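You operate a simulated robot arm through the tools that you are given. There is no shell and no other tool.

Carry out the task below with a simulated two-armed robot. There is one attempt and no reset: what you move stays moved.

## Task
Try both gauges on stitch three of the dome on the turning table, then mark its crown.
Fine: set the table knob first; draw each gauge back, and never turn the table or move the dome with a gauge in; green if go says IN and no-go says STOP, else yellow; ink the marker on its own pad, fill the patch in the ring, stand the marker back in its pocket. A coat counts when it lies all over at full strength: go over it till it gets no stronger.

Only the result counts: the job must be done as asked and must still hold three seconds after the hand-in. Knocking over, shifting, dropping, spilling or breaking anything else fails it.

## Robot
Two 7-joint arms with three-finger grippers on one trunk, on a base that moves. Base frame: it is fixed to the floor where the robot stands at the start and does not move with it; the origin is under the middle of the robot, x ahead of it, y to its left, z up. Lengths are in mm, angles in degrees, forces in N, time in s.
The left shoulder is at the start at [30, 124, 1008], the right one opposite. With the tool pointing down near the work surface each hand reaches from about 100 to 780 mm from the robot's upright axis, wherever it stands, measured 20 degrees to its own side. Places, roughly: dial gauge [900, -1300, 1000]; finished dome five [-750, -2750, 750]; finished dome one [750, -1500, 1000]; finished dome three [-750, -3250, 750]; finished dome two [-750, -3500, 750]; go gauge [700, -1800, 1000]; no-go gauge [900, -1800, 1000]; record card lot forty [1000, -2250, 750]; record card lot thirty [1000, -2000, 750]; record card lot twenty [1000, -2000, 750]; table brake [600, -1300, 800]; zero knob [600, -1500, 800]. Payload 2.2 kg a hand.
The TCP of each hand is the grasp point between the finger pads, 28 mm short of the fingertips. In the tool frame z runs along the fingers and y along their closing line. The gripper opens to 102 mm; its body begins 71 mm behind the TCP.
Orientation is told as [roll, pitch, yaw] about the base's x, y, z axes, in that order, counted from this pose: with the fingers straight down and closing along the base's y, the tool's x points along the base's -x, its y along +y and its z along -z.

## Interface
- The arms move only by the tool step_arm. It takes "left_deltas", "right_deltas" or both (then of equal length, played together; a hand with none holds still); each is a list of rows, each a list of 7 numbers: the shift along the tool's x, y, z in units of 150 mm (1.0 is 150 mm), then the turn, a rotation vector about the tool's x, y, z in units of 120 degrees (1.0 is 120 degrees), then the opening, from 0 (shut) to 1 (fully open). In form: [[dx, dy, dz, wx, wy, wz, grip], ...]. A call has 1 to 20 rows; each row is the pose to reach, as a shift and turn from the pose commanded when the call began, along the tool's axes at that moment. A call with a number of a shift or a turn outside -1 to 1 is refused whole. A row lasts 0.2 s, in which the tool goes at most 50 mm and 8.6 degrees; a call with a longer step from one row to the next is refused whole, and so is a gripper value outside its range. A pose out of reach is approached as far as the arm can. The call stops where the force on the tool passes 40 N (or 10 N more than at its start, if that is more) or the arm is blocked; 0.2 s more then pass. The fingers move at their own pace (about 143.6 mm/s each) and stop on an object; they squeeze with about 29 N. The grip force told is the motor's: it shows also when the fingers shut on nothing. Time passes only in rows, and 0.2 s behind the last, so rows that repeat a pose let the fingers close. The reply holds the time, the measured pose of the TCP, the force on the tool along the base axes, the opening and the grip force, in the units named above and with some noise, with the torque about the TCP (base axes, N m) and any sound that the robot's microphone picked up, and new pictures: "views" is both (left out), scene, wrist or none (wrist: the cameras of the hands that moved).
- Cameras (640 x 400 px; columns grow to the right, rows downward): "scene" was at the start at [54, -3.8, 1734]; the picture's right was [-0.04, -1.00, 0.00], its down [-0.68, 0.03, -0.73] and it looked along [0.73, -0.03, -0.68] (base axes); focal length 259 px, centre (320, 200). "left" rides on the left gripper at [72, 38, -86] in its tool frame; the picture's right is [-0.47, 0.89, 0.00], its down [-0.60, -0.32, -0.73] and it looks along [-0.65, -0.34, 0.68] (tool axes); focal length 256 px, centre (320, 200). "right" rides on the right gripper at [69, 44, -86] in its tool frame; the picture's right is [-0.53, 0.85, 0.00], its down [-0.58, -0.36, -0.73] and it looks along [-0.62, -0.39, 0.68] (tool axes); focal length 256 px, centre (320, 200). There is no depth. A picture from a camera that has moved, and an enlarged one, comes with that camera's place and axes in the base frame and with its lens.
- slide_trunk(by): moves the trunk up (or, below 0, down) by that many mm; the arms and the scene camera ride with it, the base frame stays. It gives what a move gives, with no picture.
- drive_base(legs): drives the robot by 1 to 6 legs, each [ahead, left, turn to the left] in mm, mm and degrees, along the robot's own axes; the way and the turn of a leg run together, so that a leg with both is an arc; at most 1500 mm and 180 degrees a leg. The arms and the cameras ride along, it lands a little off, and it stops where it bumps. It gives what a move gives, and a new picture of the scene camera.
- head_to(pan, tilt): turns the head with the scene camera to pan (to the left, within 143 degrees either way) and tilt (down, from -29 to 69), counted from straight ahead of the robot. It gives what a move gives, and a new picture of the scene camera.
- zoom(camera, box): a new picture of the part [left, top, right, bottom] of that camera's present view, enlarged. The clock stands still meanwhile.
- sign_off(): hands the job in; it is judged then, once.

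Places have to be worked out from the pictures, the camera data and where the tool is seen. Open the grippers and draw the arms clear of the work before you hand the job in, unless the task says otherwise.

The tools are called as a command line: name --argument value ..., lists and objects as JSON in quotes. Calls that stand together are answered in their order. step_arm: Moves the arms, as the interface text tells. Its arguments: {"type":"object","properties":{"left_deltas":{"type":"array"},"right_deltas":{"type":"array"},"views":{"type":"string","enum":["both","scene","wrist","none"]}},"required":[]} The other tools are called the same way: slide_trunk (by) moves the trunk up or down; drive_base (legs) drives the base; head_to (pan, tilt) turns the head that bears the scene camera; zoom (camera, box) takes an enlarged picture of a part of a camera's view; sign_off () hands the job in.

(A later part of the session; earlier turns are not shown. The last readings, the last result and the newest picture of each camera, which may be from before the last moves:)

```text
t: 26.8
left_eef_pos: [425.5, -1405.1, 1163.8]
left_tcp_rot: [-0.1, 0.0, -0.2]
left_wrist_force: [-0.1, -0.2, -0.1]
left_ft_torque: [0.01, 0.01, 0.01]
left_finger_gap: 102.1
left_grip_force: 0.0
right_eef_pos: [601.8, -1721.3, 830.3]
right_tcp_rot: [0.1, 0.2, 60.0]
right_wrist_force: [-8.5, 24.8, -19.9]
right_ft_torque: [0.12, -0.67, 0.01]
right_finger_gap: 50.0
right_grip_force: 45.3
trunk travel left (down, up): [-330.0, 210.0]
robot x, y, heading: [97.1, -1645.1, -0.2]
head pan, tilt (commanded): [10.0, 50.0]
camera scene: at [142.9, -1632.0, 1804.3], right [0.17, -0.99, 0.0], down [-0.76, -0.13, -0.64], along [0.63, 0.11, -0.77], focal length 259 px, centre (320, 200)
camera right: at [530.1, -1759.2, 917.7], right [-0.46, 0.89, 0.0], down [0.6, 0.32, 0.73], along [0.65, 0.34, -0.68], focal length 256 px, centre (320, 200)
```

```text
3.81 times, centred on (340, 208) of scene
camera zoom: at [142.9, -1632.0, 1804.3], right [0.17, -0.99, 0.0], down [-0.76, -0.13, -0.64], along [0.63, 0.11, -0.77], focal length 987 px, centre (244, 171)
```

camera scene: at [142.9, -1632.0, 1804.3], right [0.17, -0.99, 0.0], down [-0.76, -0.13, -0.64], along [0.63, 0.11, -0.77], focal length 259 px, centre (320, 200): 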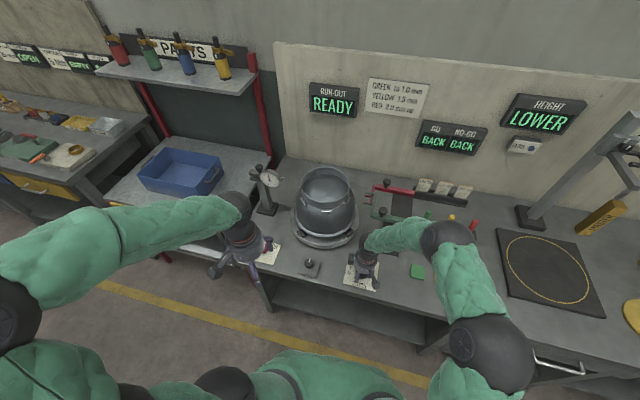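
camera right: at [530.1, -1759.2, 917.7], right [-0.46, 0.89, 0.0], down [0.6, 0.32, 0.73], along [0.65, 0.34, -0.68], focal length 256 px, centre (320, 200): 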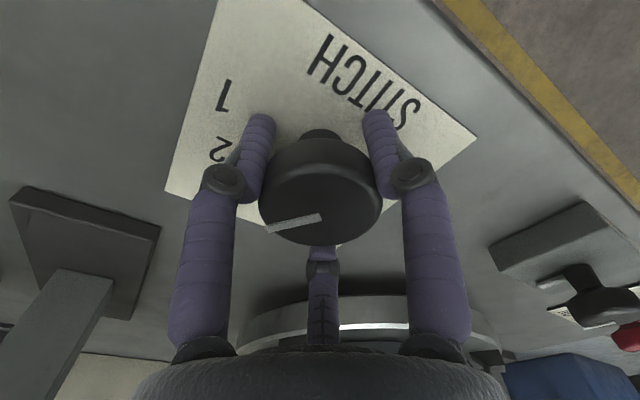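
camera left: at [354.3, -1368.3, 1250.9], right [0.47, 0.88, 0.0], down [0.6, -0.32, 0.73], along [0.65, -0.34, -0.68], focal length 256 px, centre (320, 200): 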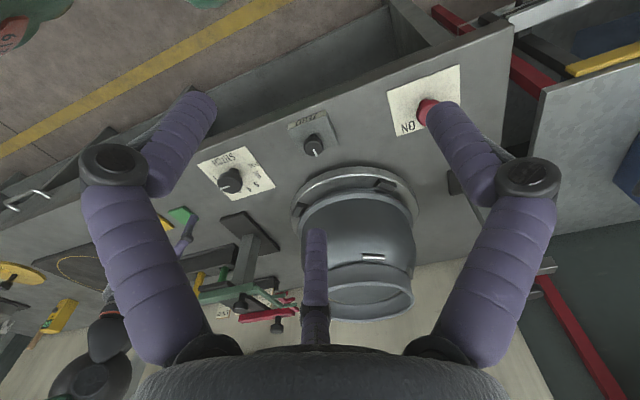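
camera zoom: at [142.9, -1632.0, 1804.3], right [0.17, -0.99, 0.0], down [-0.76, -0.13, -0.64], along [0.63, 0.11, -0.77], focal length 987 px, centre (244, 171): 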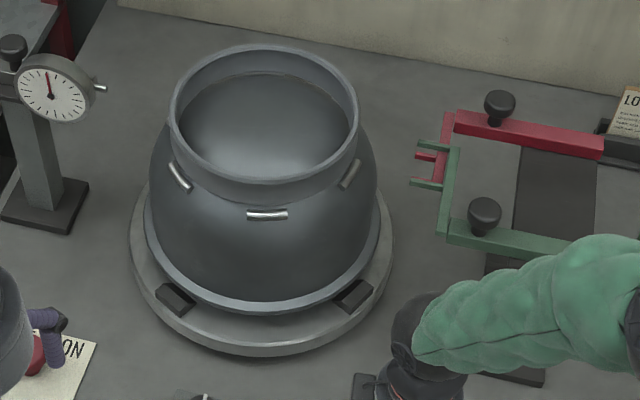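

The table is turning with the knob now 60° on. I open the fingers and lift clear so the dial can be read.

step_arm --right_deltas '[[0, 0, 0, 0, 0, 0, 0.7], [0, 0, 0, 0, 0, 0, 0.9], [0, 0, 0, 0, 0, 0, 1], [0, 0, -0.2, 0, 0, 0, 1], [0, 0, -0.5, 0, 0, 0, 1], [0, 0, -0.8, 0, 0, 0, 1], [0.25, 0, -0.8, 0, 0, 0, 1], [0.5, 0, -0.8, 0, 0, 0, 1], [0.75, 0, -0.8, 0, 0, 0, 1], [1, 0, -0.8, 0, 0, 0, 1]]' --views "both"

zoom --camera "scene" --box '[280, 155, 400, 260]'

zoom --camera "scene" --box '[330, 240, 400, 300]'

```text
t: 29.0
left_eef_pos: [424.9, -1408.4, 1163.7]
left_tcp_rot: [0.0, 0.0, -0.2]
left_wrist_force: [0.5, -0.2, 0.5]
left_ft_torque: [-0.01, -0.04, 0.0]
left_finger_gap: 102.1
left_grip_force: 0.0
right_eef_pos: [525.1, -1853.9, 951.8]
right_tcp_rot: [0.0, 0.1, 59.7]
right_wrist_force: [0.7, -0.3, 0.1]
right_ft_torque: [-0.01, -0.03, 0.01]
right_finger_gap: 101.9
right_grip_force: 0.1
trunk travel left (down, up): [-330.0, 210.0]
robot x, y, heading: [94.6, -1649.5, -0.3]
head pan, tilt (commanded): [10.0, 50.0]
camera scene: at [141.3, -1636.2, 1804.5], right [0.17, -0.99, 0.0], down [-0.75, -0.13, -0.64], along [0.63, 0.11, -0.77], focal length 259 px, centre (320, 200)
camera right: at [454.1, -1891.7, 1038.9], right [-0.46, 0.89, 0.0], down [0.6, 0.32, 0.73], along [0.65, 0.34, -0.68], focal length 256 px, centre (320, 200)
```

scene: 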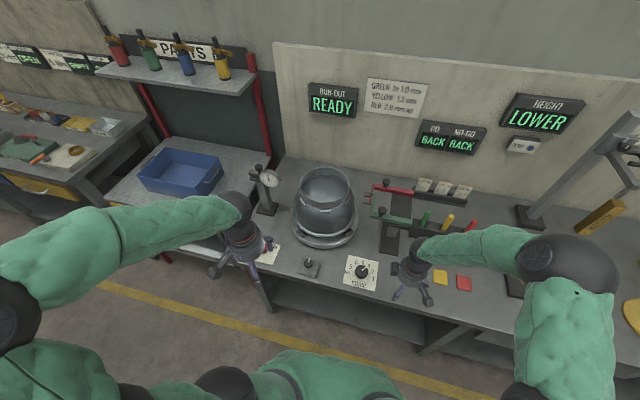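
right: 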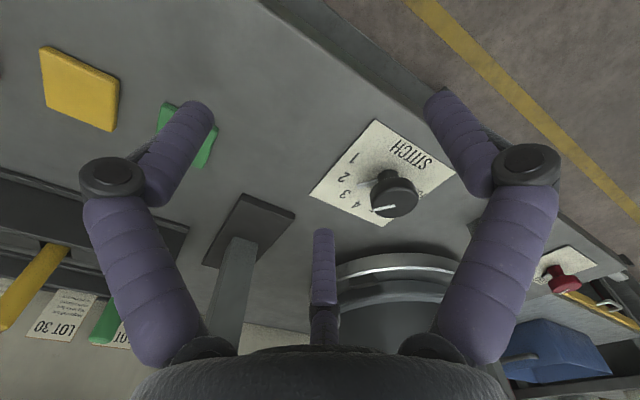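

```text
3.81 times, centred on (340, 208) of scene
camera zoom: at [141.3, -1636.2, 1804.5], right [0.17, -0.99, 0.0], down [-0.75, -0.13, -0.64], along [0.63, 0.11, -0.77], focal length 987 px, centre (244, 171)
```

zoom: 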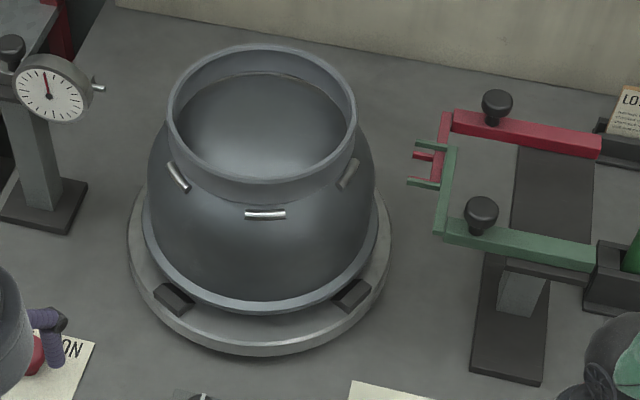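

```text
6.67 times, centred on (365, 270) of scene
camera zoom: at [141.3, -1636.2, 1804.5], right [0.17, -0.99, 0.0], down [-0.75, -0.13, -0.64], along [0.63, 0.11, -0.77], focal length 1727 px, centre (20, -267)
```

zoom: 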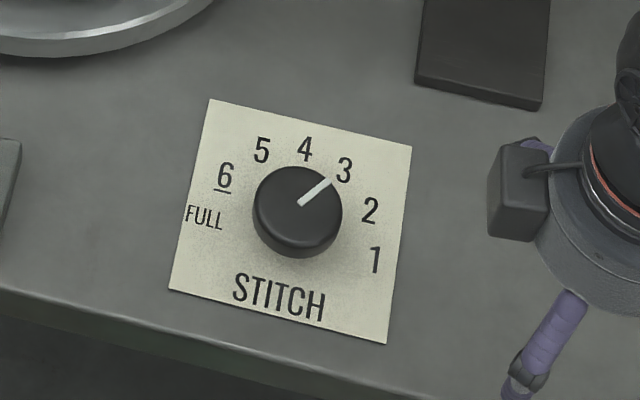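

The dial pointer seems a bit short of 3, and the dome has turned about 45° or 105°, not quite a full stitch step. I zoom in closely on the dial and the dome to measure.

zoom --camera "scene" --box '[344, 252, 384, 292]'

zoom --camera "right" --box '[300, 110, 470, 230]'

zoom --camera "left" --box '[200, 120, 440, 340]'

```text
10.00 times, centred on (364, 272) of scene
camera zoom: at [141.3, -1636.2, 1804.5], right [0.17, -0.99, 0.0], down [-0.75, -0.13, -0.64], along [0.63, 0.11, -0.77], focal length 2591 px, centre (-120, -520)
```

zoom: 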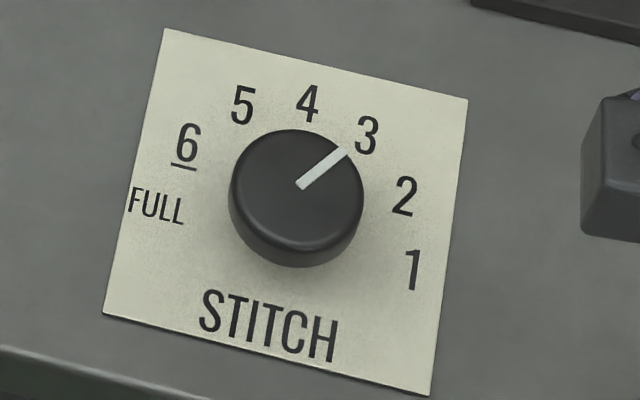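

```text
3.33 times, centred on (385, 170) of right
camera zoom: at [454.1, -1891.7, 1038.9], right [-0.46, 0.89, 0.0], down [0.6, 0.32, 0.73], along [0.65, 0.34, -0.68], focal length 853 px, centre (103, 300)
```

zoom: 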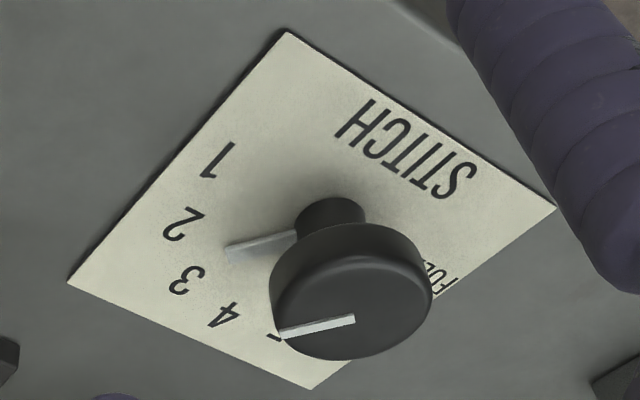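

```text
1.82 times, centred on (320, 230) of left
camera zoom: at [353.7, -1369.6, 1251.5], right [0.47, 0.88, 0.0], down [0.6, -0.32, 0.73], along [0.65, -0.34, -0.68], focal length 465 px, centre (320, 146)
```

zoom: 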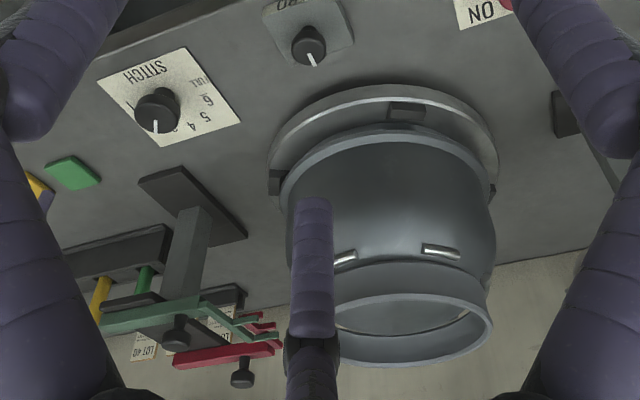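

The clamps and stitches show the table turned about 105° of the 120° wanted, so the knob slipped a little in the fingers and must go some 7° farther. I go back over the knob to re-grip it slightly higher.

step_arm --right_deltas '[[-0.25, 0, 0, 0, 0, 0, 1], [-0.5, 0, 0, 0, 0, 0, 1], [-0.75, 0, 0, 0, 0, 0, 1], [-1, 0, 0, 0, 0, 0, 1], [-1, 0, 0.3, 0, 0, 0, 1], [-1, 0, 0.55, 0, 0, 0, 1], [-1, 0, 0.76, 0, 0, 0, 1]]' --views "wrist"

```text
t: 30.6
left_eef_pos: [425.6, -1407.4, 1163.9]
left_tcp_rot: [0.0, 0.1, -0.2]
left_wrist_force: [-0.6, -0.4, -0.3]
left_ft_torque: [0.01, 0.04, -0.02]
left_finger_gap: 102.0
left_grip_force: 0.0
right_eef_pos: [602.4, -1724.7, 839.1]
right_tcp_rot: [0.0, 0.1, 59.8]
right_wrist_force: [0.7, 0.1, -0.4]
right_ft_torque: [0.01, 0.03, -0.02]
right_finger_gap: 102.1
right_grip_force: 0.0
trunk travel left (down, up): [-330.0, 210.0]
robot x, y, heading: [92.0, -1652.0, -0.3]
head pan, tilt (commanded): [10.0, 50.0]
camera right: at [530.7, -1762.1, 924.1], right [-0.46, 0.89, 0.0], down [0.61, 0.32, 0.73], along [0.65, 0.34, -0.68], focal length 256 px, centre (320, 200)
```

right: 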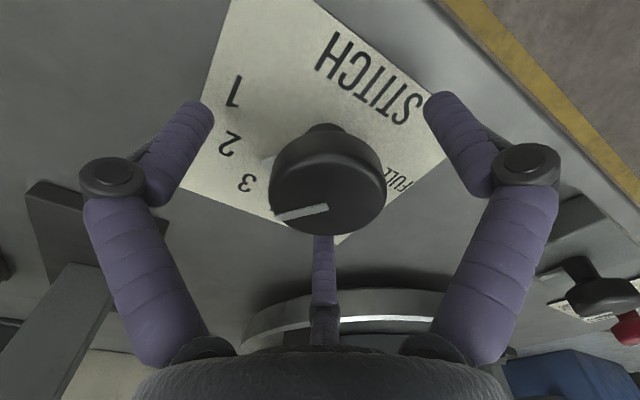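

The knob sits about 4 mm to one side; I centre on it and close.

step_arm --right_deltas '[[-0.013, 0.023, 0.015, 0, 0, 0, 0.8], [-0.013, 0.023, 0.015, 0, 0, 0, 0.6], [-0.013, 0.023, 0.015, 0, 0, 0, 0.5], [-0.013, 0.023, 0.015, 0, 0, 0, 0.4], [-0.013, 0.023, 0.015, 0, 0, 0, 0.3]]' --views "wrist"

```text
t: 31.8
left_eef_pos: [427.4, -1406.1, 1164.4]
left_tcp_rot: [-0.1, 0.1, -0.3]
left_wrist_force: [1.0, 0.4, -0.4]
left_ft_torque: [0.01, -0.01, 0.02]
left_finger_gap: 102.2
left_grip_force: 0.1
right_eef_pos: [599.5, -1721.9, 835.3]
right_tcp_rot: [-0.1, -0.1, 59.7]
right_wrist_force: [6.8, -1.7, -1.6]
right_ft_torque: [0.14, 0.13, 0.02]
right_finger_gap: 50.6
right_grip_force: 14.9
trunk travel left (down, up): [-330.0, 210.0]
robot x, y, heading: [97.1, -1644.4, -0.5]
head pan, tilt (commanded): [10.0, 50.0]
camera right: at [529.2, -1758.8, 922.3], right [-0.46, 0.89, 0.0], down [0.6, 0.32, 0.73], along [0.65, 0.34, -0.68], focal length 256 px, centre (320, 200)
```

right: 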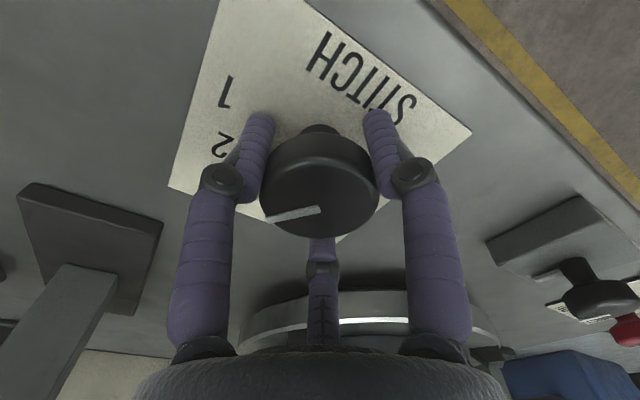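

Well centred now. I turn 8° more counter-clockwise and look at the stitches before letting go.

step_arm --right_deltas '[[0, 0, 0, 0, 0, 0, 0.2], [0, 0, 0, 0, 0, -0.035, 0.2], [0, 0, 0, 0, 0, -0.07, 0.2], [0, 0, 0, 0, 0, -0.07, 0.2]]' --views "wrist"

zoom --camera "scene" --box '[280, 155, 400, 260]'

```text
t: 32.8
left_eef_pos: [426.3, -1407.2, 1164.3]
left_tcp_rot: [0.0, 0.0, -0.2]
left_wrist_force: [0.3, 0.0, -0.7]
left_ft_torque: [-0.01, -0.01, 0.02]
left_finger_gap: 101.9
left_grip_force: 0.1
right_eef_pos: [601.3, -1721.5, 836.6]
right_tcp_rot: [0.0, -0.1, 68.2]
right_wrist_force: [10.5, -4.7, 2.5]
right_ft_torque: [-0.27, -0.04, 0.08]
right_finger_gap: 49.7
right_grip_force: 45.1
trunk travel left (down, up): [-330.0, 210.0]
robot x, y, heading: [98.4, -1651.6, -0.4]
head pan, tilt (commanded): [10.0, 50.0]
camera right: at [535.8, -1769.1, 922.3], right [-0.59, 0.81, 0.0], down [0.55, 0.4, 0.73], along [0.59, 0.43, -0.68], focal length 256 px, centre (320, 200)
```

right: 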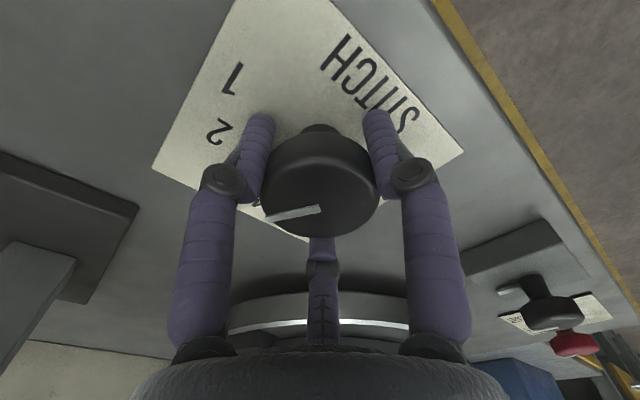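

```text
3.81 times, centred on (340, 208) of scene
camera zoom: at [143.5, -1635.6, 1804.4], right [0.17, -0.99, 0.0], down [-0.76, -0.13, -0.64], along [0.63, 0.11, -0.77], focal length 987 px, centre (244, 171)
```

zoom: 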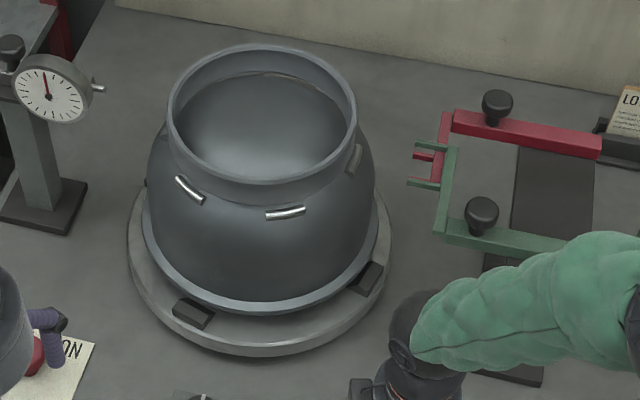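

The stitches now stand within about 1° of where stitch 1 stood at the start. I nudge about 1° more, then let go and lift away along the same path.

step_arm --right_deltas '[[0, 0, 0, 0, 0, -0.006, 0.2], [0, 0, 0, 0, 0, -0.012, 0.2], [0, 0, 0, 0, 0, -0.012, 0.2], [0, 0, 0, 0, 0, -0.012, 0.2]]' --views "none"

zoom --camera "scene" --box '[295, 170, 365, 230]'

```text
t: 33.8
left_eef_pos: [426.1, -1406.5, 1163.9]
left_tcp_rot: [0.1, 0.1, -0.2]
left_wrist_force: [0.4, -0.3, -0.2]
left_ft_torque: [-0.01, -0.01, -0.02]
left_finger_gap: 102.1
left_grip_force: 0.2
right_eef_pos: [600.5, -1722.7, 836.1]
right_tcp_rot: [-0.1, 0.0, 69.7]
right_wrist_force: [13.4, -6.0, 9.1]
right_ft_torque: [-0.02, 0.08, -0.01]
right_finger_gap: 50.1
right_grip_force: 44.8
trunk travel left (down, up): [-330.0, 210.0]
robot x, y, heading: [94.9, -1648.4, -0.4]
head pan, tilt (commanded): [10.0, 50.0]
```

```text
6.67 times, centred on (330, 200) of scene
camera zoom: at [143.3, -1635.8, 1804.4], right [0.17, -0.99, 0.0], down [-0.76, -0.13, -0.64], along [0.63, 0.11, -0.77], focal length 1727 px, centre (253, 200)
```

zoom: 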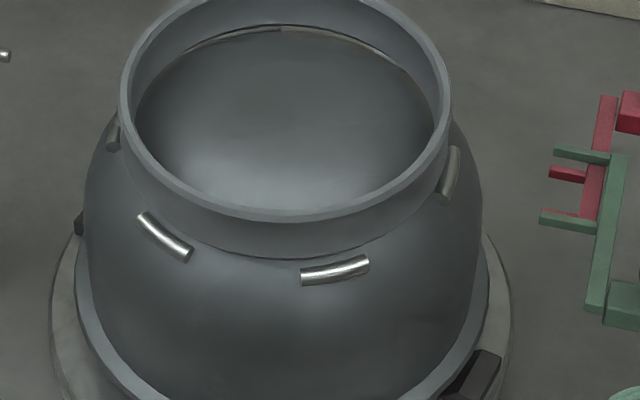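

The stitch facing the gauges now sits within about 2° of the place where stitch 1 stood at the start. I let go of the knob and lift the hand clear.

step_arm --right_deltas '[[0, 0, 0, 0, 0, 0, 0.7], [0, 0, 0, 0, 0, 0, 0.9], [0, 0, 0, 0, 0, 0, 1], [0, 0, -0.2, 0, 0, 0, 1], [0, 0, -0.5, 0, 0, 0, 1], [0, 0, -0.8, 0, 0, 0, 1], [0.25, 0, -0.8, 0, 0, 0, 1], [0.5, 0, -0.8, 0, 0, 0, 1], [0.75, 0, -0.8, 0, 0, 0, 1], [1, 0, -0.8, 0, 0, 0, 1]]' --views "wrist"

zoom --camera "scene" --box '[295, 170, 365, 230]'

zoom --camera "scene" --box '[344, 252, 384, 292]'

```text
t: 36.0
left_eef_pos: [424.9, -1406.9, 1164.5]
left_tcp_rot: [0.0, 0.0, -0.3]
left_wrist_force: [-0.4, -0.6, 0.1]
left_ft_torque: [0.06, -0.01, 0.01]
left_finger_gap: 102.3
left_grip_force: 0.0
right_eef_pos: [546.7, -1861.2, 954.5]
right_tcp_rot: [0.0, 0.0, 69.6]
right_wrist_force: [-0.2, -0.5, 0.2]
right_ft_torque: [-0.02, 0.0, 0.03]
right_finger_gap: 102.0
right_grip_force: 0.0
trunk travel left (down, up): [-330.0, 210.0]
robot x, y, heading: [97.8, -1647.6, -0.2]
head pan, tilt (commanded): [10.0, 50.0]
camera right: at [482.1, -1910.6, 1042.1], right [-0.61, 0.79, 0.0], down [0.54, 0.41, 0.73], along [0.58, 0.44, -0.68], focal length 256 px, centre (320, 200)
```

right: 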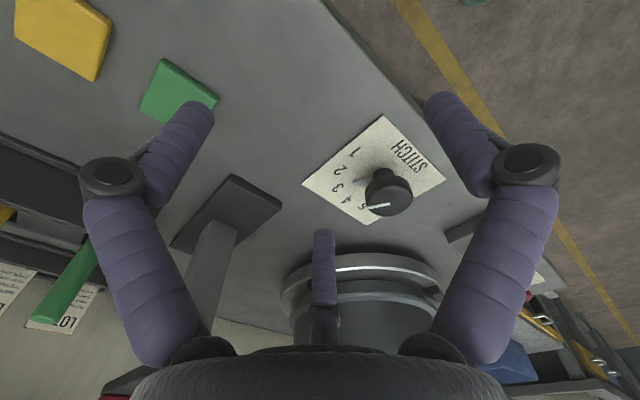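

```text
6.67 times, centred on (330, 200) of scene
camera zoom: at [141.5, -1636.1, 1804.4], right [0.17, -0.99, 0.0], down [-0.75, -0.13, -0.64], along [0.63, 0.11, -0.77], focal length 1727 px, centre (253, 200)
```

zoom: 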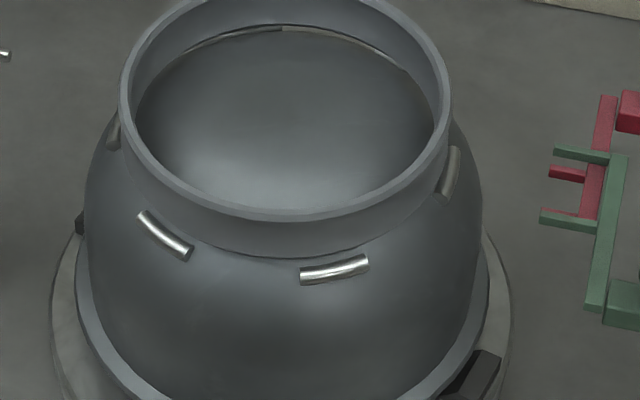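

```text
10.00 times, centred on (364, 272) of scene
camera zoom: at [141.5, -1636.1, 1804.4], right [0.17, -0.99, 0.0], down [-0.75, -0.13, -0.64], along [0.63, 0.11, -0.77], focal length 2591 px, centre (-120, -520)
```

zoom: 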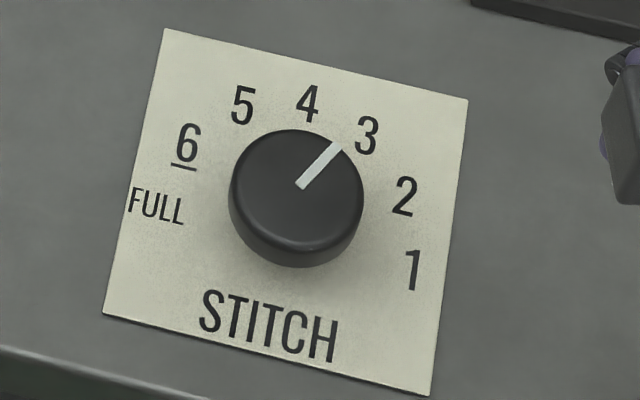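

To compare exactly with the first picture, I raise the trunk back by 200 mm and take the same zoomed views.

slide_trunk --by 200

zoom --camera "scene" --box '[285, 185, 365, 275]'

zoom --camera "scene" --box '[300, 192, 356, 237]'

```text
t: 38.2
left_eef_pos: [425.7, -1407.7, 1363.4]
left_tcp_rot: [0.0, 0.0, -0.2]
left_wrist_force: [0.5, 0.1, 0.0]
left_ft_torque: [0.0, -0.01, 0.0]
left_finger_gap: 101.9
left_grip_force: 0.1
right_eef_pos: [546.5, -1860.0, 1154.7]
right_tcp_rot: [0.0, 0.2, 69.6]
right_wrist_force: [-0.7, -0.5, 0.6]
right_ft_torque: [0.02, -0.02, 0.0]
right_finger_gap: 102.0
right_grip_force: 0.0
trunk travel left (down, up): [-530.0, 10.0]
robot x, y, heading: [92.0, -1648.8, -0.3]
head pan, tilt (commanded): [10.0, 50.0]
```

```text
4.44 times, centred on (325, 230) of scene
camera zoom: at [142.4, -1635.1, 2004.3], right [0.17, -0.99, 0.0], down [-0.76, -0.13, -0.64], along [0.63, 0.11, -0.77], focal length 1152 px, centre (298, 67)
```

zoom: 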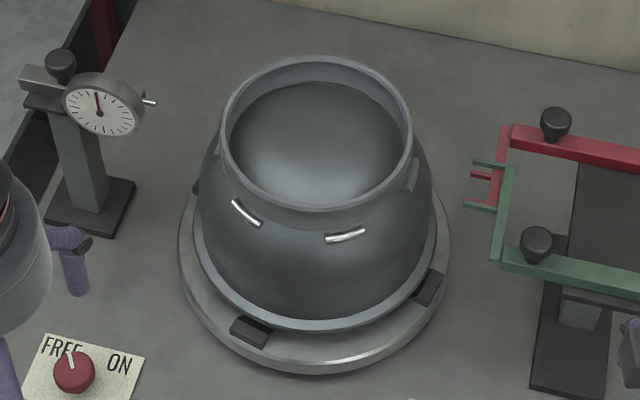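

```text
8.89 times, centred on (328, 214) of scene
camera zoom: at [142.4, -1635.1, 2004.3], right [0.17, -0.99, 0.0], down [-0.76, -0.13, -0.64], along [0.63, 0.11, -0.77], focal length 2303 px, centre (249, 71)
```

zoom: 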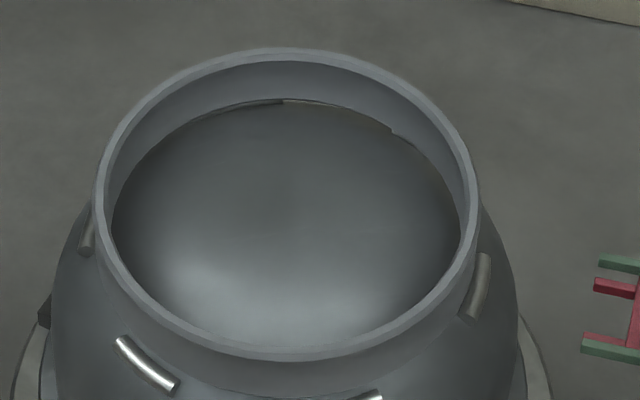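

The stitch seems about 1–1.5° past the starting alignment, which I want to check at close range. I bring the right wrist camera over the gap between the gauge forks and the stitch, keeping well above both.

step_arm --right_deltas '[[-0.16, -0.15, 0, 0, 0, 0, 1], [-0.32, -0.3, 0, 0, 0, 0, 1], [-0.49, -0.46, 0, 0, 0, 0, 1], [-0.65, -0.61, 0, 0, 0, 0, 1], [-0.82, -0.76, 0, 0, 0, 0, 1], [-0.98, -0.91, 0.1, 0, 0, 0, 1]]' --views "both"

```text
t: 39.6
left_eef_pos: [426.6, -1406.7, 1363.6]
left_tcp_rot: [0.0, 0.0, -0.2]
left_wrist_force: [0.1, -0.5, 0.5]
left_ft_torque: [-0.02, 0.01, 0.0]
left_finger_gap: 102.0
left_grip_force: 0.0
right_eef_pos: [727.8, -1770.0, 1139.4]
right_tcp_rot: [0.1, 0.1, 69.7]
right_wrist_force: [0.4, -0.4, 1.1]
right_ft_torque: [0.0, 0.08, 0.03]
right_finger_gap: 101.9
right_grip_force: 0.0
trunk travel left (down, up): [-530.0, 10.0]
robot x, y, heading: [93.9, -1648.2, -0.0]
head pan, tilt (commanded): [10.0, 50.0]
camera scene: at [144.9, -1634.2, 2004.3], right [0.17, -0.99, 0.0], down [-0.76, -0.13, -0.64], along [0.63, 0.11, -0.77], focal length 259 px, centre (320, 200)
camera right: at [664.0, -1819.4, 1225.9], right [-0.61, 0.8, 0.0], down [0.54, 0.41, 0.73], along [0.58, 0.44, -0.68], focal length 256 px, centre (320, 200)
```

scene: 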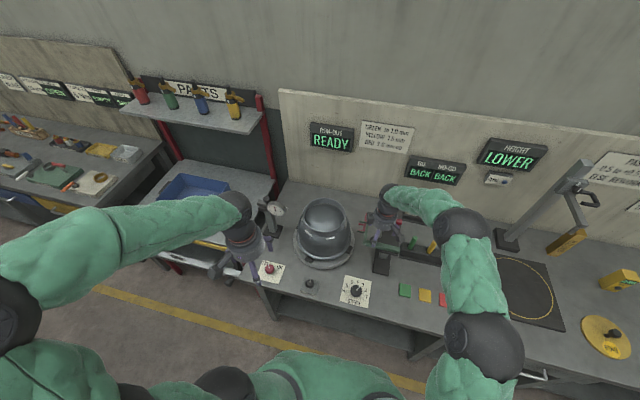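
right: 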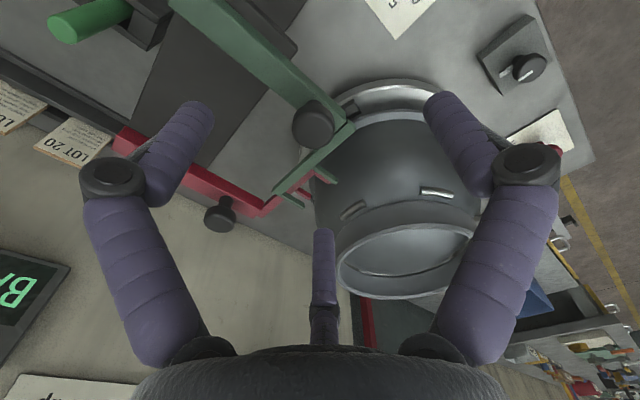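

From here both the forks and the stitch are in view. I zoom in on them.

zoom --camera "right" --box '[240, 90, 400, 230]'

zoom --camera "right" --box '[190, 70, 350, 240]'

zoom --camera "right" --box '[330, 210, 480, 310]'

```text
2.86 times, centred on (320, 160) of right
camera zoom: at [664.0, -1819.4, 1225.9], right [-0.61, 0.8, 0.0], down [0.54, 0.41, 0.73], along [0.58, 0.44, -0.68], focal length 731 px, centre (320, 314)
```

zoom: 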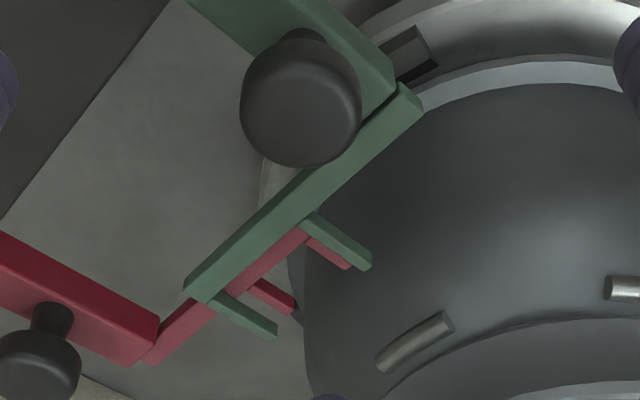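

```text
2.35 times, centred on (270, 155) of right
camera zoom: at [664.0, -1819.4, 1225.9], right [-0.61, 0.8, 0.0], down [0.54, 0.41, 0.73], along [0.58, 0.44, -0.68], focal length 602 px, centre (438, 306)
```

zoom: 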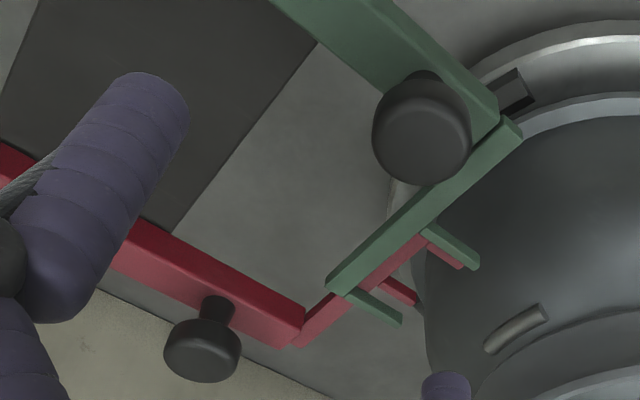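

```text
4.00 times, centred on (405, 260) of right
camera zoom: at [664.0, -1819.4, 1225.9], right [-0.61, 0.8, 0.0], down [0.54, 0.41, 0.73], along [0.58, 0.44, -0.68], focal length 1024 px, centre (-20, -40)
```

zoom: 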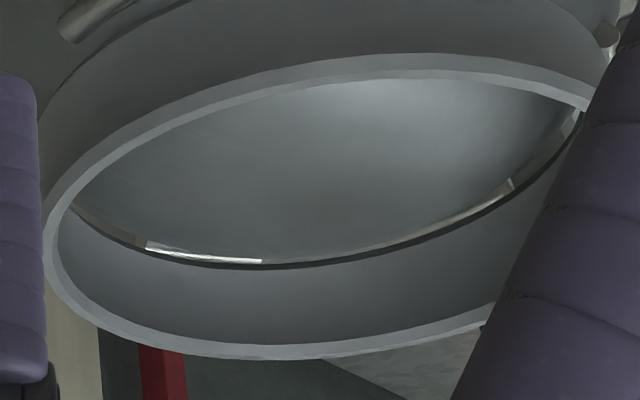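

Triangulating wrist and scene views puts the stitch near [833, -1635, 1013] and the forks near [826, -1694, 1025]. For a true sideways check I turn the wrist so the camera looks straight along +y, in line with the forks.

step_arm --right_deltas '[[-0.06, -0.08, 0, 0, 0, -0.062, 1], [-0.12, -0.16, 0, 0, 0, -0.124, 1], [-0.18, -0.24, 0, 0, 0, -0.187, 1], [-0.24, -0.32, 0, 0, 0, -0.249, 1], [-0.3, -0.4, 0, 0, 0, -0.311, 1], [-0.36, -0.48, 0, 0, 0, -0.374, 1], [-0.42, -0.556, 0, 0, 0, -0.436, 1]]' --views "both"

zoom --camera "right" --box '[220, 60, 420, 230]'

```text
t: 41.2
left_eef_pos: [426.0, -1406.6, 1362.5]
left_tcp_rot: [0.1, -0.1, -0.3]
left_wrist_force: [0.2, -0.3, -0.7]
left_ft_torque: [0.0, 0.01, 0.0]
left_finger_gap: 102.0
left_grip_force: 0.1
right_eef_pos: [825.8, -1739.8, 1139.0]
right_tcp_rot: [0.1, 0.0, 122.1]
right_wrist_force: [-0.4, 0.4, -0.3]
right_ft_torque: [0.02, 0.05, 0.0]
right_finger_gap: 101.9
right_grip_force: 0.1
trunk travel left (down, up): [-530.0, 10.0]
robot x, y, heading: [96.8, -1645.3, -0.3]
head pan, tilt (commanded): [10.0, 50.0]
camera scene: at [143.5, -1634.4, 2004.4], right [0.17, -0.99, 0.0], down [-0.76, -0.13, -0.64], along [0.63, 0.11, -0.77], focal length 259 px, centre (320, 200)
camera right: at [827.1, -1821.9, 1226.4], right [-1.0, 0.0, 0.0], down [0.0, 0.68, 0.73], along [0.0, 0.73, -0.68], focal length 256 px, centre (320, 200)
```

scene: 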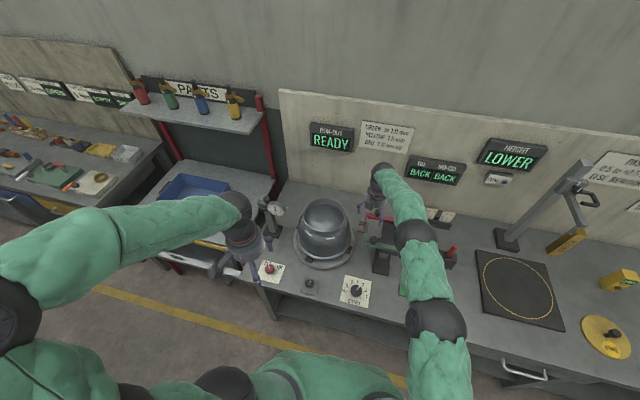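
right: 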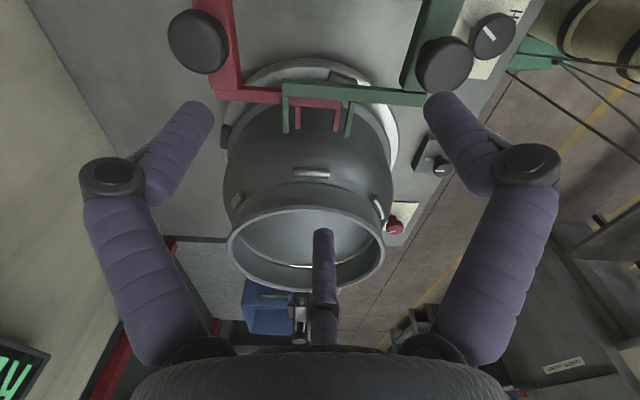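

```text
2.35 times, centred on (320, 145) of right
camera zoom: at [827.1, -1821.9, 1226.4], right [-1.0, 0.0, 0.0], down [0.0, 0.68, 0.73], along [0.0, 0.73, -0.68], focal length 602 px, centre (320, 329)
```

zoom: 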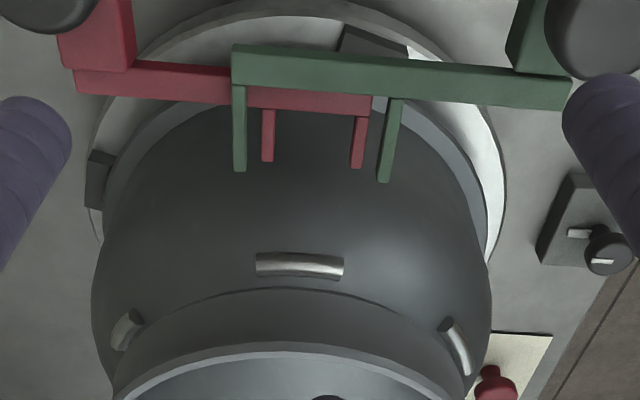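

From this view the stitch, the forks and the dome axis all lie on one line, once the station's own tilt of about 5° to the base frame is allowed for, so stitch three is aligned. I pull the right hand back and drive closer to the bench, so the gauge knobs (about [750, -1760, 1053] and [908, -1772, 1041]) are in reach.

step_arm --right_deltas '[[-0.13, 0.2, 0, 0, 0, 0, 1], [-0.27, 0.42, 0, 0, 0, 0, 1], [-0.4, 0.63, 0, 0, 0, 0, 1], [-0.53, 0.84, 0, 0, 0, 0, 1]]' --views "none"

drive_base --legs '[[100, -50, 0]]'

head_to --pan 0 --tilt 50

```text
t: 42.2
left_eef_pos: [422.8, -1406.2, 1364.5]
left_tcp_rot: [0.0, -0.1, -0.1]
left_wrist_force: [-1.1, -0.6, -0.4]
left_ft_torque: [-0.01, -0.03, -0.01]
left_finger_gap: 102.0
left_grip_force: 0.0
right_eef_pos: [674.3, -1740.0, 1141.0]
right_tcp_rot: [0.0, 0.0, 122.0]
right_wrist_force: [-0.4, 0.0, -0.3]
right_ft_torque: [0.0, -0.02, 0.01]
right_finger_gap: 101.9
right_grip_force: 0.0
trunk travel left (down, up): [-530.0, 10.0]
robot x, y, heading: [97.8, -1648.3, -0.1]
head pan, tilt (commanded): [10.0, 50.0]
```

```text
t: 43.4
left_eef_pos: [524.6, -1456.2, 1364.1]
left_tcp_rot: [0.0, 0.0, -0.2]
left_wrist_force: [0.0, -1.0, -0.8]
left_ft_torque: [0.02, -0.01, 0.02]
left_finger_gap: 102.2
left_grip_force: 0.1
right_eef_pos: [776.3, -1789.8, 1140.5]
right_tcp_rot: [0.1, 0.1, 122.0]
right_wrist_force: [-0.5, -0.5, 0.3]
right_ft_torque: [-0.01, 0.04, 0.02]
right_finger_gap: 102.0
right_grip_force: 0.1
trunk travel left (down, up): [-530.0, 10.0]
robot x, y, heading: [195.8, -1695.5, -0.1]
head pan, tilt (commanded): [10.0, 50.0]
camera scene: at [241.5, -1684.6, 2004.4], right [0.17, -0.99, 0.0], down [-0.75, -0.13, -0.64], along [0.63, 0.11, -0.77], focal length 259 px, centre (320, 200)
```

scene: 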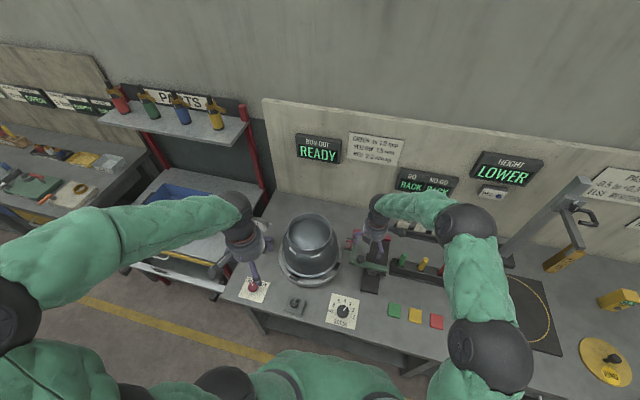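

```text
t: 44.1
left_eef_pos: [525.4, -1455.8, 1363.6]
left_tcp_rot: [0.0, 0.0, -0.3]
left_wrist_force: [0.4, -0.1, 0.1]
left_ft_torque: [0.01, 0.0, 0.0]
left_finger_gap: 102.1
left_grip_force: 0.1
right_eef_pos: [777.5, -1789.8, 1139.8]
right_tcp_rot: [0.1, -0.1, 122.0]
right_wrist_force: [-0.9, 0.1, -0.3]
right_ft_torque: [0.03, 0.02, 0.01]
right_finger_gap: 102.1
right_grip_force: 0.0
trunk travel left (down, up): [-530.0, 10.0]
robot x, y, heading: [190.4, -1696.5, -0.5]
head pan, tilt (commanded): [0.0, 50.0]
camera scene: at [244.2, -1698.8, 2004.4], right [0.0, -1.0, 0.0], down [-0.77, 0.0, -0.64], along [0.64, 0.0, -0.77], focal length 259 px, centre (320, 200)
```

scene: 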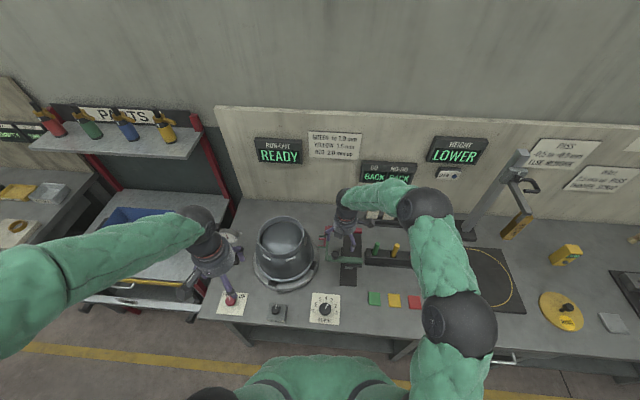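

The robot now stands at about [193, -1696]. I bring the right hand over the green (go) knob at about [750, -1760], at z ≈ 1110, to check centring.

step_arm --right_deltas '[[-0.13, 0.025, 0, 0, 0, 0, 1], [-0.26, 0.05, 0.1, 0, 0, 0, 1], [-0.26, 0.05, 0.2, 0, 0, 0, 1]]' --views "wrist"

```text
t: 44.9
left_eef_pos: [525.9, -1456.1, 1364.8]
left_tcp_rot: [0.0, 0.0, -0.2]
left_wrist_force: [0.0, 0.5, 0.0]
left_ft_torque: [0.0, -0.02, -0.02]
left_finger_gap: 102.2
left_grip_force: 0.0
right_eef_pos: [749.5, -1761.7, 1110.0]
right_tcp_rot: [0.0, 0.0, 121.9]
right_wrist_force: [0.2, -1.1, -0.6]
right_ft_torque: [-0.02, 0.0, -0.03]
right_finger_gap: 101.9
right_grip_force: 0.0
trunk travel left (down, up): [-530.0, 10.0]
robot x, y, heading: [196.9, -1699.7, -0.2]
head pan, tilt (commanded): [0.0, 50.0]
camera right: at [750.1, -1842.7, 1197.0], right [-1.0, 0.01, 0.0], down [0.0, 0.68, 0.73], along [0.0, 0.73, -0.68], focal length 256 px, centre (320, 200)
```

right: 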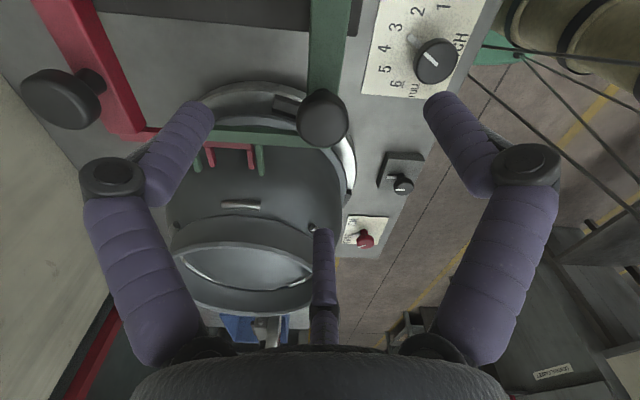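

The go knob is nearly centred below the hand. I descend with half-open fingers to put the tips just above the slide bar.

step_arm --right_deltas '[[0, 0.018, 0.1, 0, 0, 0, 0.7], [0, 0.018, 0.2, 0, 0, 0, 0.7], [0, 0.018, 0.3, 0, 0, 0, 0.7]]' --views "wrist"

```text
t: 45.7
left_eef_pos: [525.2, -1455.8, 1363.2]
left_tcp_rot: [0.1, 0.0, -0.1]
left_wrist_force: [-0.4, 0.1, -0.7]
left_ft_torque: [0.01, -0.03, 0.02]
left_finger_gap: 102.0
left_grip_force: 0.1
right_eef_pos: [747.3, -1763.0, 1063.6]
right_tcp_rot: [0.1, -0.1, 121.9]
right_wrist_force: [-0.1, -0.4, -0.4]
right_ft_torque: [-0.02, 0.02, -0.01]
right_finger_gap: 71.3
right_grip_force: 0.2
trunk travel left (down, up): [-530.0, 10.0]
robot x, y, heading: [196.2, -1695.4, -0.1]
head pan, tilt (commanded): [0.0, 50.0]
camera right: at [747.4, -1843.5, 1151.2], right [-1.0, 0.01, 0.0], down [0.0, 0.68, 0.73], along [0.0, 0.73, -0.68], focal length 256 px, centre (320, 200)
```

right: 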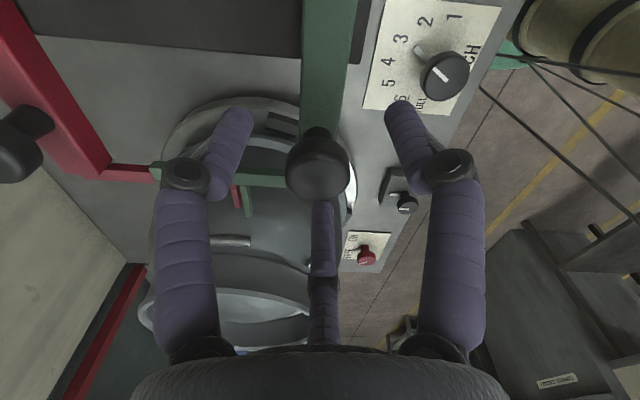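

The knob sits centred at the right height. I close the fingers on it, holding still.

step_arm --right_deltas '[[0, 0, 0, 0, 0, 0, 0.5], [0, 0, 0, 0, 0, 0, 0.4], [0, 0, 0, 0, 0, 0, 0.3], [0, 0, 0, 0, 0, 0, 0.2], [0, 0, 0, 0, 0, 0, 0.2]]' --views "wrist"

```text
t: 46.9
left_eef_pos: [524.4, -1456.1, 1363.7]
left_tcp_rot: [0.1, 0.0, -0.3]
left_wrist_force: [0.6, -0.1, -0.1]
left_ft_torque: [0.01, 0.0, 0.04]
left_finger_gap: 102.2
left_grip_force: 0.2
right_eef_pos: [746.5, -1762.7, 1065.1]
right_tcp_rot: [0.0, 0.1, 122.0]
right_wrist_force: [1.5, 1.8, -1.4]
right_ft_torque: [0.1, -0.06, -0.01]
right_finger_gap: 32.3
right_grip_force: 9.2
trunk travel left (down, up): [-530.0, 10.0]
robot x, y, heading: [194.7, -1695.8, -0.3]
head pan, tilt (commanded): [0.0, 50.0]
camera right: at [747.5, -1843.2, 1151.3], right [-1.0, 0.01, 0.0], down [0.0, 0.68, 0.73], along [0.0, 0.73, -0.68], focal length 256 px, centre (320, 200)
```

right: 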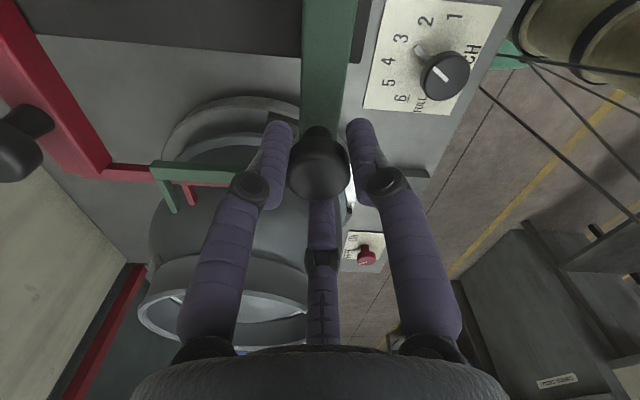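

The grip holds at a 32 mm gap. I slide the go gauge 30 mm toward the dome along its own axis, slowly, watching the forces.

step_arm --right_deltas '[[0, 0, 0, 0, 0, 0, 0.1], [-0.0266, -0.02, 0, 0, 0, 0, 0.1], [-0.0533, -0.0401, 0, 0, 0, 0, 0.1], [-0.08, -0.06, 0, 0, 0, 0, 0.1], [-0.1065, -0.0803, 0, 0, 0, 0, 0.1], [-0.133, -0.1, 0, 0, 0, 0, 0.1], [-0.16, -0.12, 0, 0, 0, 0, 0.1]]' --views "both"

zoom --camera "scene" --box '[230, 120, 490, 300]'

```text
t: 48.5
left_eef_pos: [525.8, -1456.5, 1363.3]
left_tcp_rot: [0.1, 0.1, -0.3]
left_wrist_force: [0.0, 0.6, 0.6]
left_ft_torque: [0.02, 0.04, -0.03]
left_finger_gap: 102.0
left_grip_force: 0.1
right_eef_pos: [750.8, -1732.1, 1063.4]
right_tcp_rot: [0.1, 0.0, 121.9]
right_wrist_force: [6.3, -0.8, -6.7]
right_ft_torque: [0.06, -0.24, 0.04]
right_finger_gap: 30.7
right_grip_force: 45.2
trunk travel left (down, up): [-530.0, 10.0]
robot x, y, heading: [198.1, -1697.0, -0.5]
head pan, tilt (commanded): [0.0, 50.0]
camera scene: at [244.8, -1698.3, 2004.3], right [0.0, -1.0, 0.0], down [-0.77, 0.0, -0.64], along [0.64, 0.0, -0.77], focal length 259 px, centre (320, 200)
camera right: at [751.3, -1813.0, 1151.4], right [-1.0, 0.01, 0.0], down [0.01, 0.68, 0.73], along [0.0, 0.73, -0.68], focal length 256 px, centre (320, 200)
```

scene: 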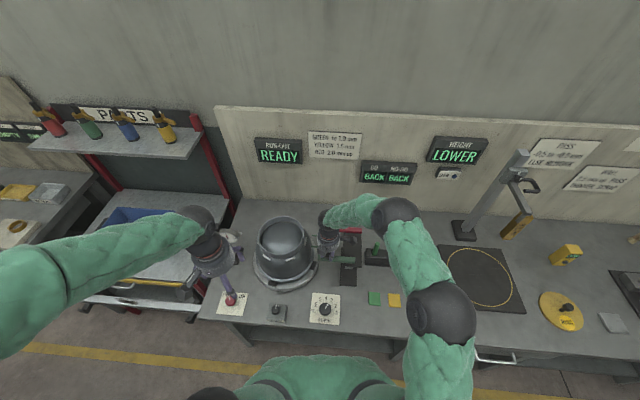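
right: 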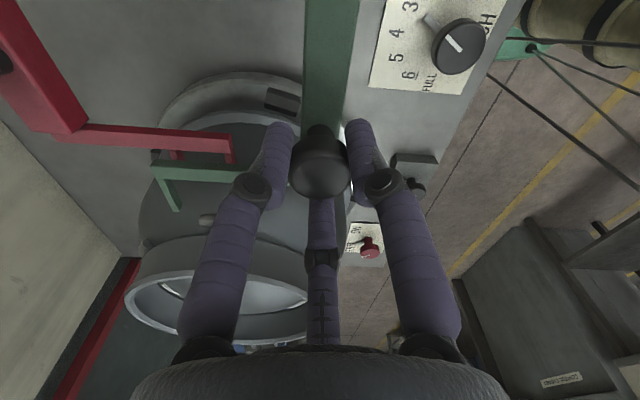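

```text
2.22 times, centred on (360, 210) of scene
camera zoom: at [244.8, -1698.3, 2004.3], right [0.0, -1.0, 0.0], down [-0.77, 0.0, -0.64], along [0.64, 0.0, -0.77], focal length 576 px, centre (231, 178)
```

zoom: 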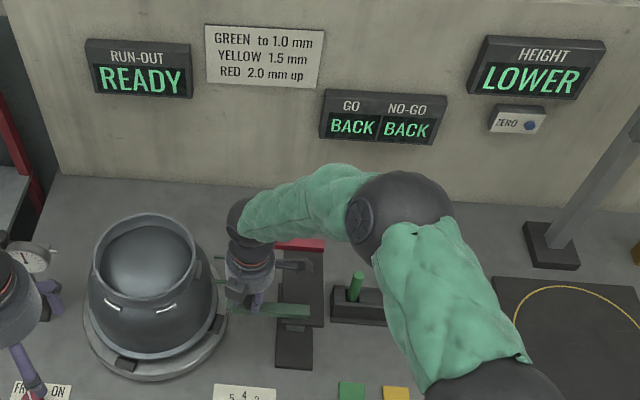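

The gauge followed 30 mm with only light side force; the display still says BACK. I go on in 3 mm steps, shifting slightly to +x to relieve the side load.

step_arm --right_deltas '[[-0.0122, -0.0182, 0, 0, 0, 0, 0.1], [-0.0278, -0.0306, 0, 0, 0, 0, 0.1], [-0.0435, -0.0431, 0, 0, 0, 0, 0.1], [-0.0591, -0.0555, 0, 0, 0, 0, 0.1], [-0.0748, -0.068, 0, 0, 0, 0, 0.1]]' --views "wrist"

zoom --camera "scene" --box '[230, 120, 490, 300]'

```text
t: 49.7
left_eef_pos: [525.0, -1455.4, 1364.1]
left_tcp_rot: [0.0, -0.1, -0.1]
left_wrist_force: [1.0, -0.6, 0.6]
left_ft_torque: [0.01, -0.01, 0.03]
left_finger_gap: 101.8
left_grip_force: 0.0
right_eef_pos: [752.3, -1717.6, 1065.2]
right_tcp_rot: [0.2, 0.0, 122.0]
right_wrist_force: [2.2, -1.2, -4.2]
right_ft_torque: [-0.3, 0.04, -0.18]
right_finger_gap: 30.8
right_grip_force: 44.7
trunk travel left (down, up): [-530.0, 10.0]
robot x, y, heading: [193.2, -1700.4, 0.0]
head pan, tilt (commanded): [0.0, 50.0]
camera right: at [752.7, -1798.5, 1151.5], right [-1.0, 0.01, 0.0], down [0.01, 0.68, 0.73], along [0.0, 0.73, -0.68], focal length 256 px, centre (320, 200)
```

right: 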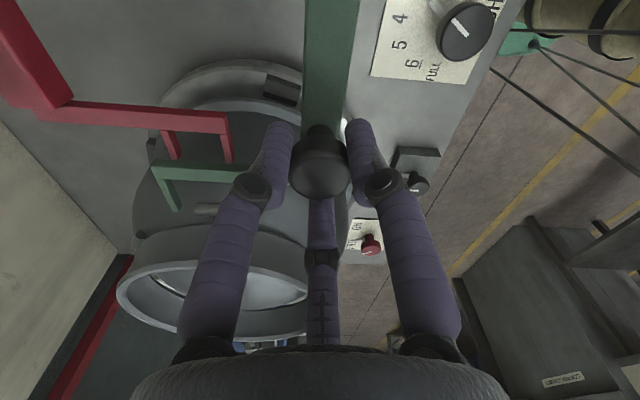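

```text
2.22 times, centred on (360, 210) of scene
camera zoom: at [243.8, -1698.3, 2004.4], right [0.0, -1.0, 0.0], down [-0.77, 0.0, -0.64], along [0.64, 0.0, -0.77], focal length 576 px, centre (231, 178)
```

zoom: 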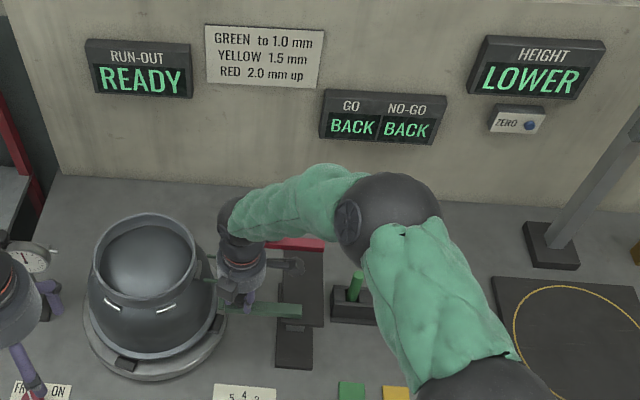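

About 45 mm travelled, still BACK, forces small. I zoom the wrist view on the fork and the stitch.

zoom --camera "right" --box '[120, 100, 280, 260]'

```text
2.50 times, centred on (200, 180) of right
camera zoom: at [752.7, -1798.5, 1151.5], right [-1.0, 0.01, 0.0], down [0.01, 0.68, 0.73], along [0.0, 0.73, -0.68], focal length 640 px, centre (620, 250)
```

zoom: 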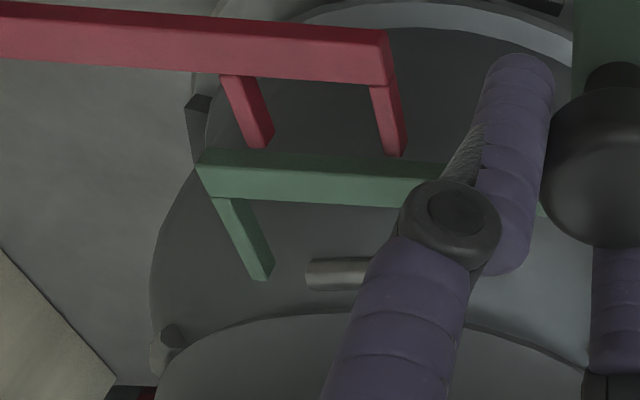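

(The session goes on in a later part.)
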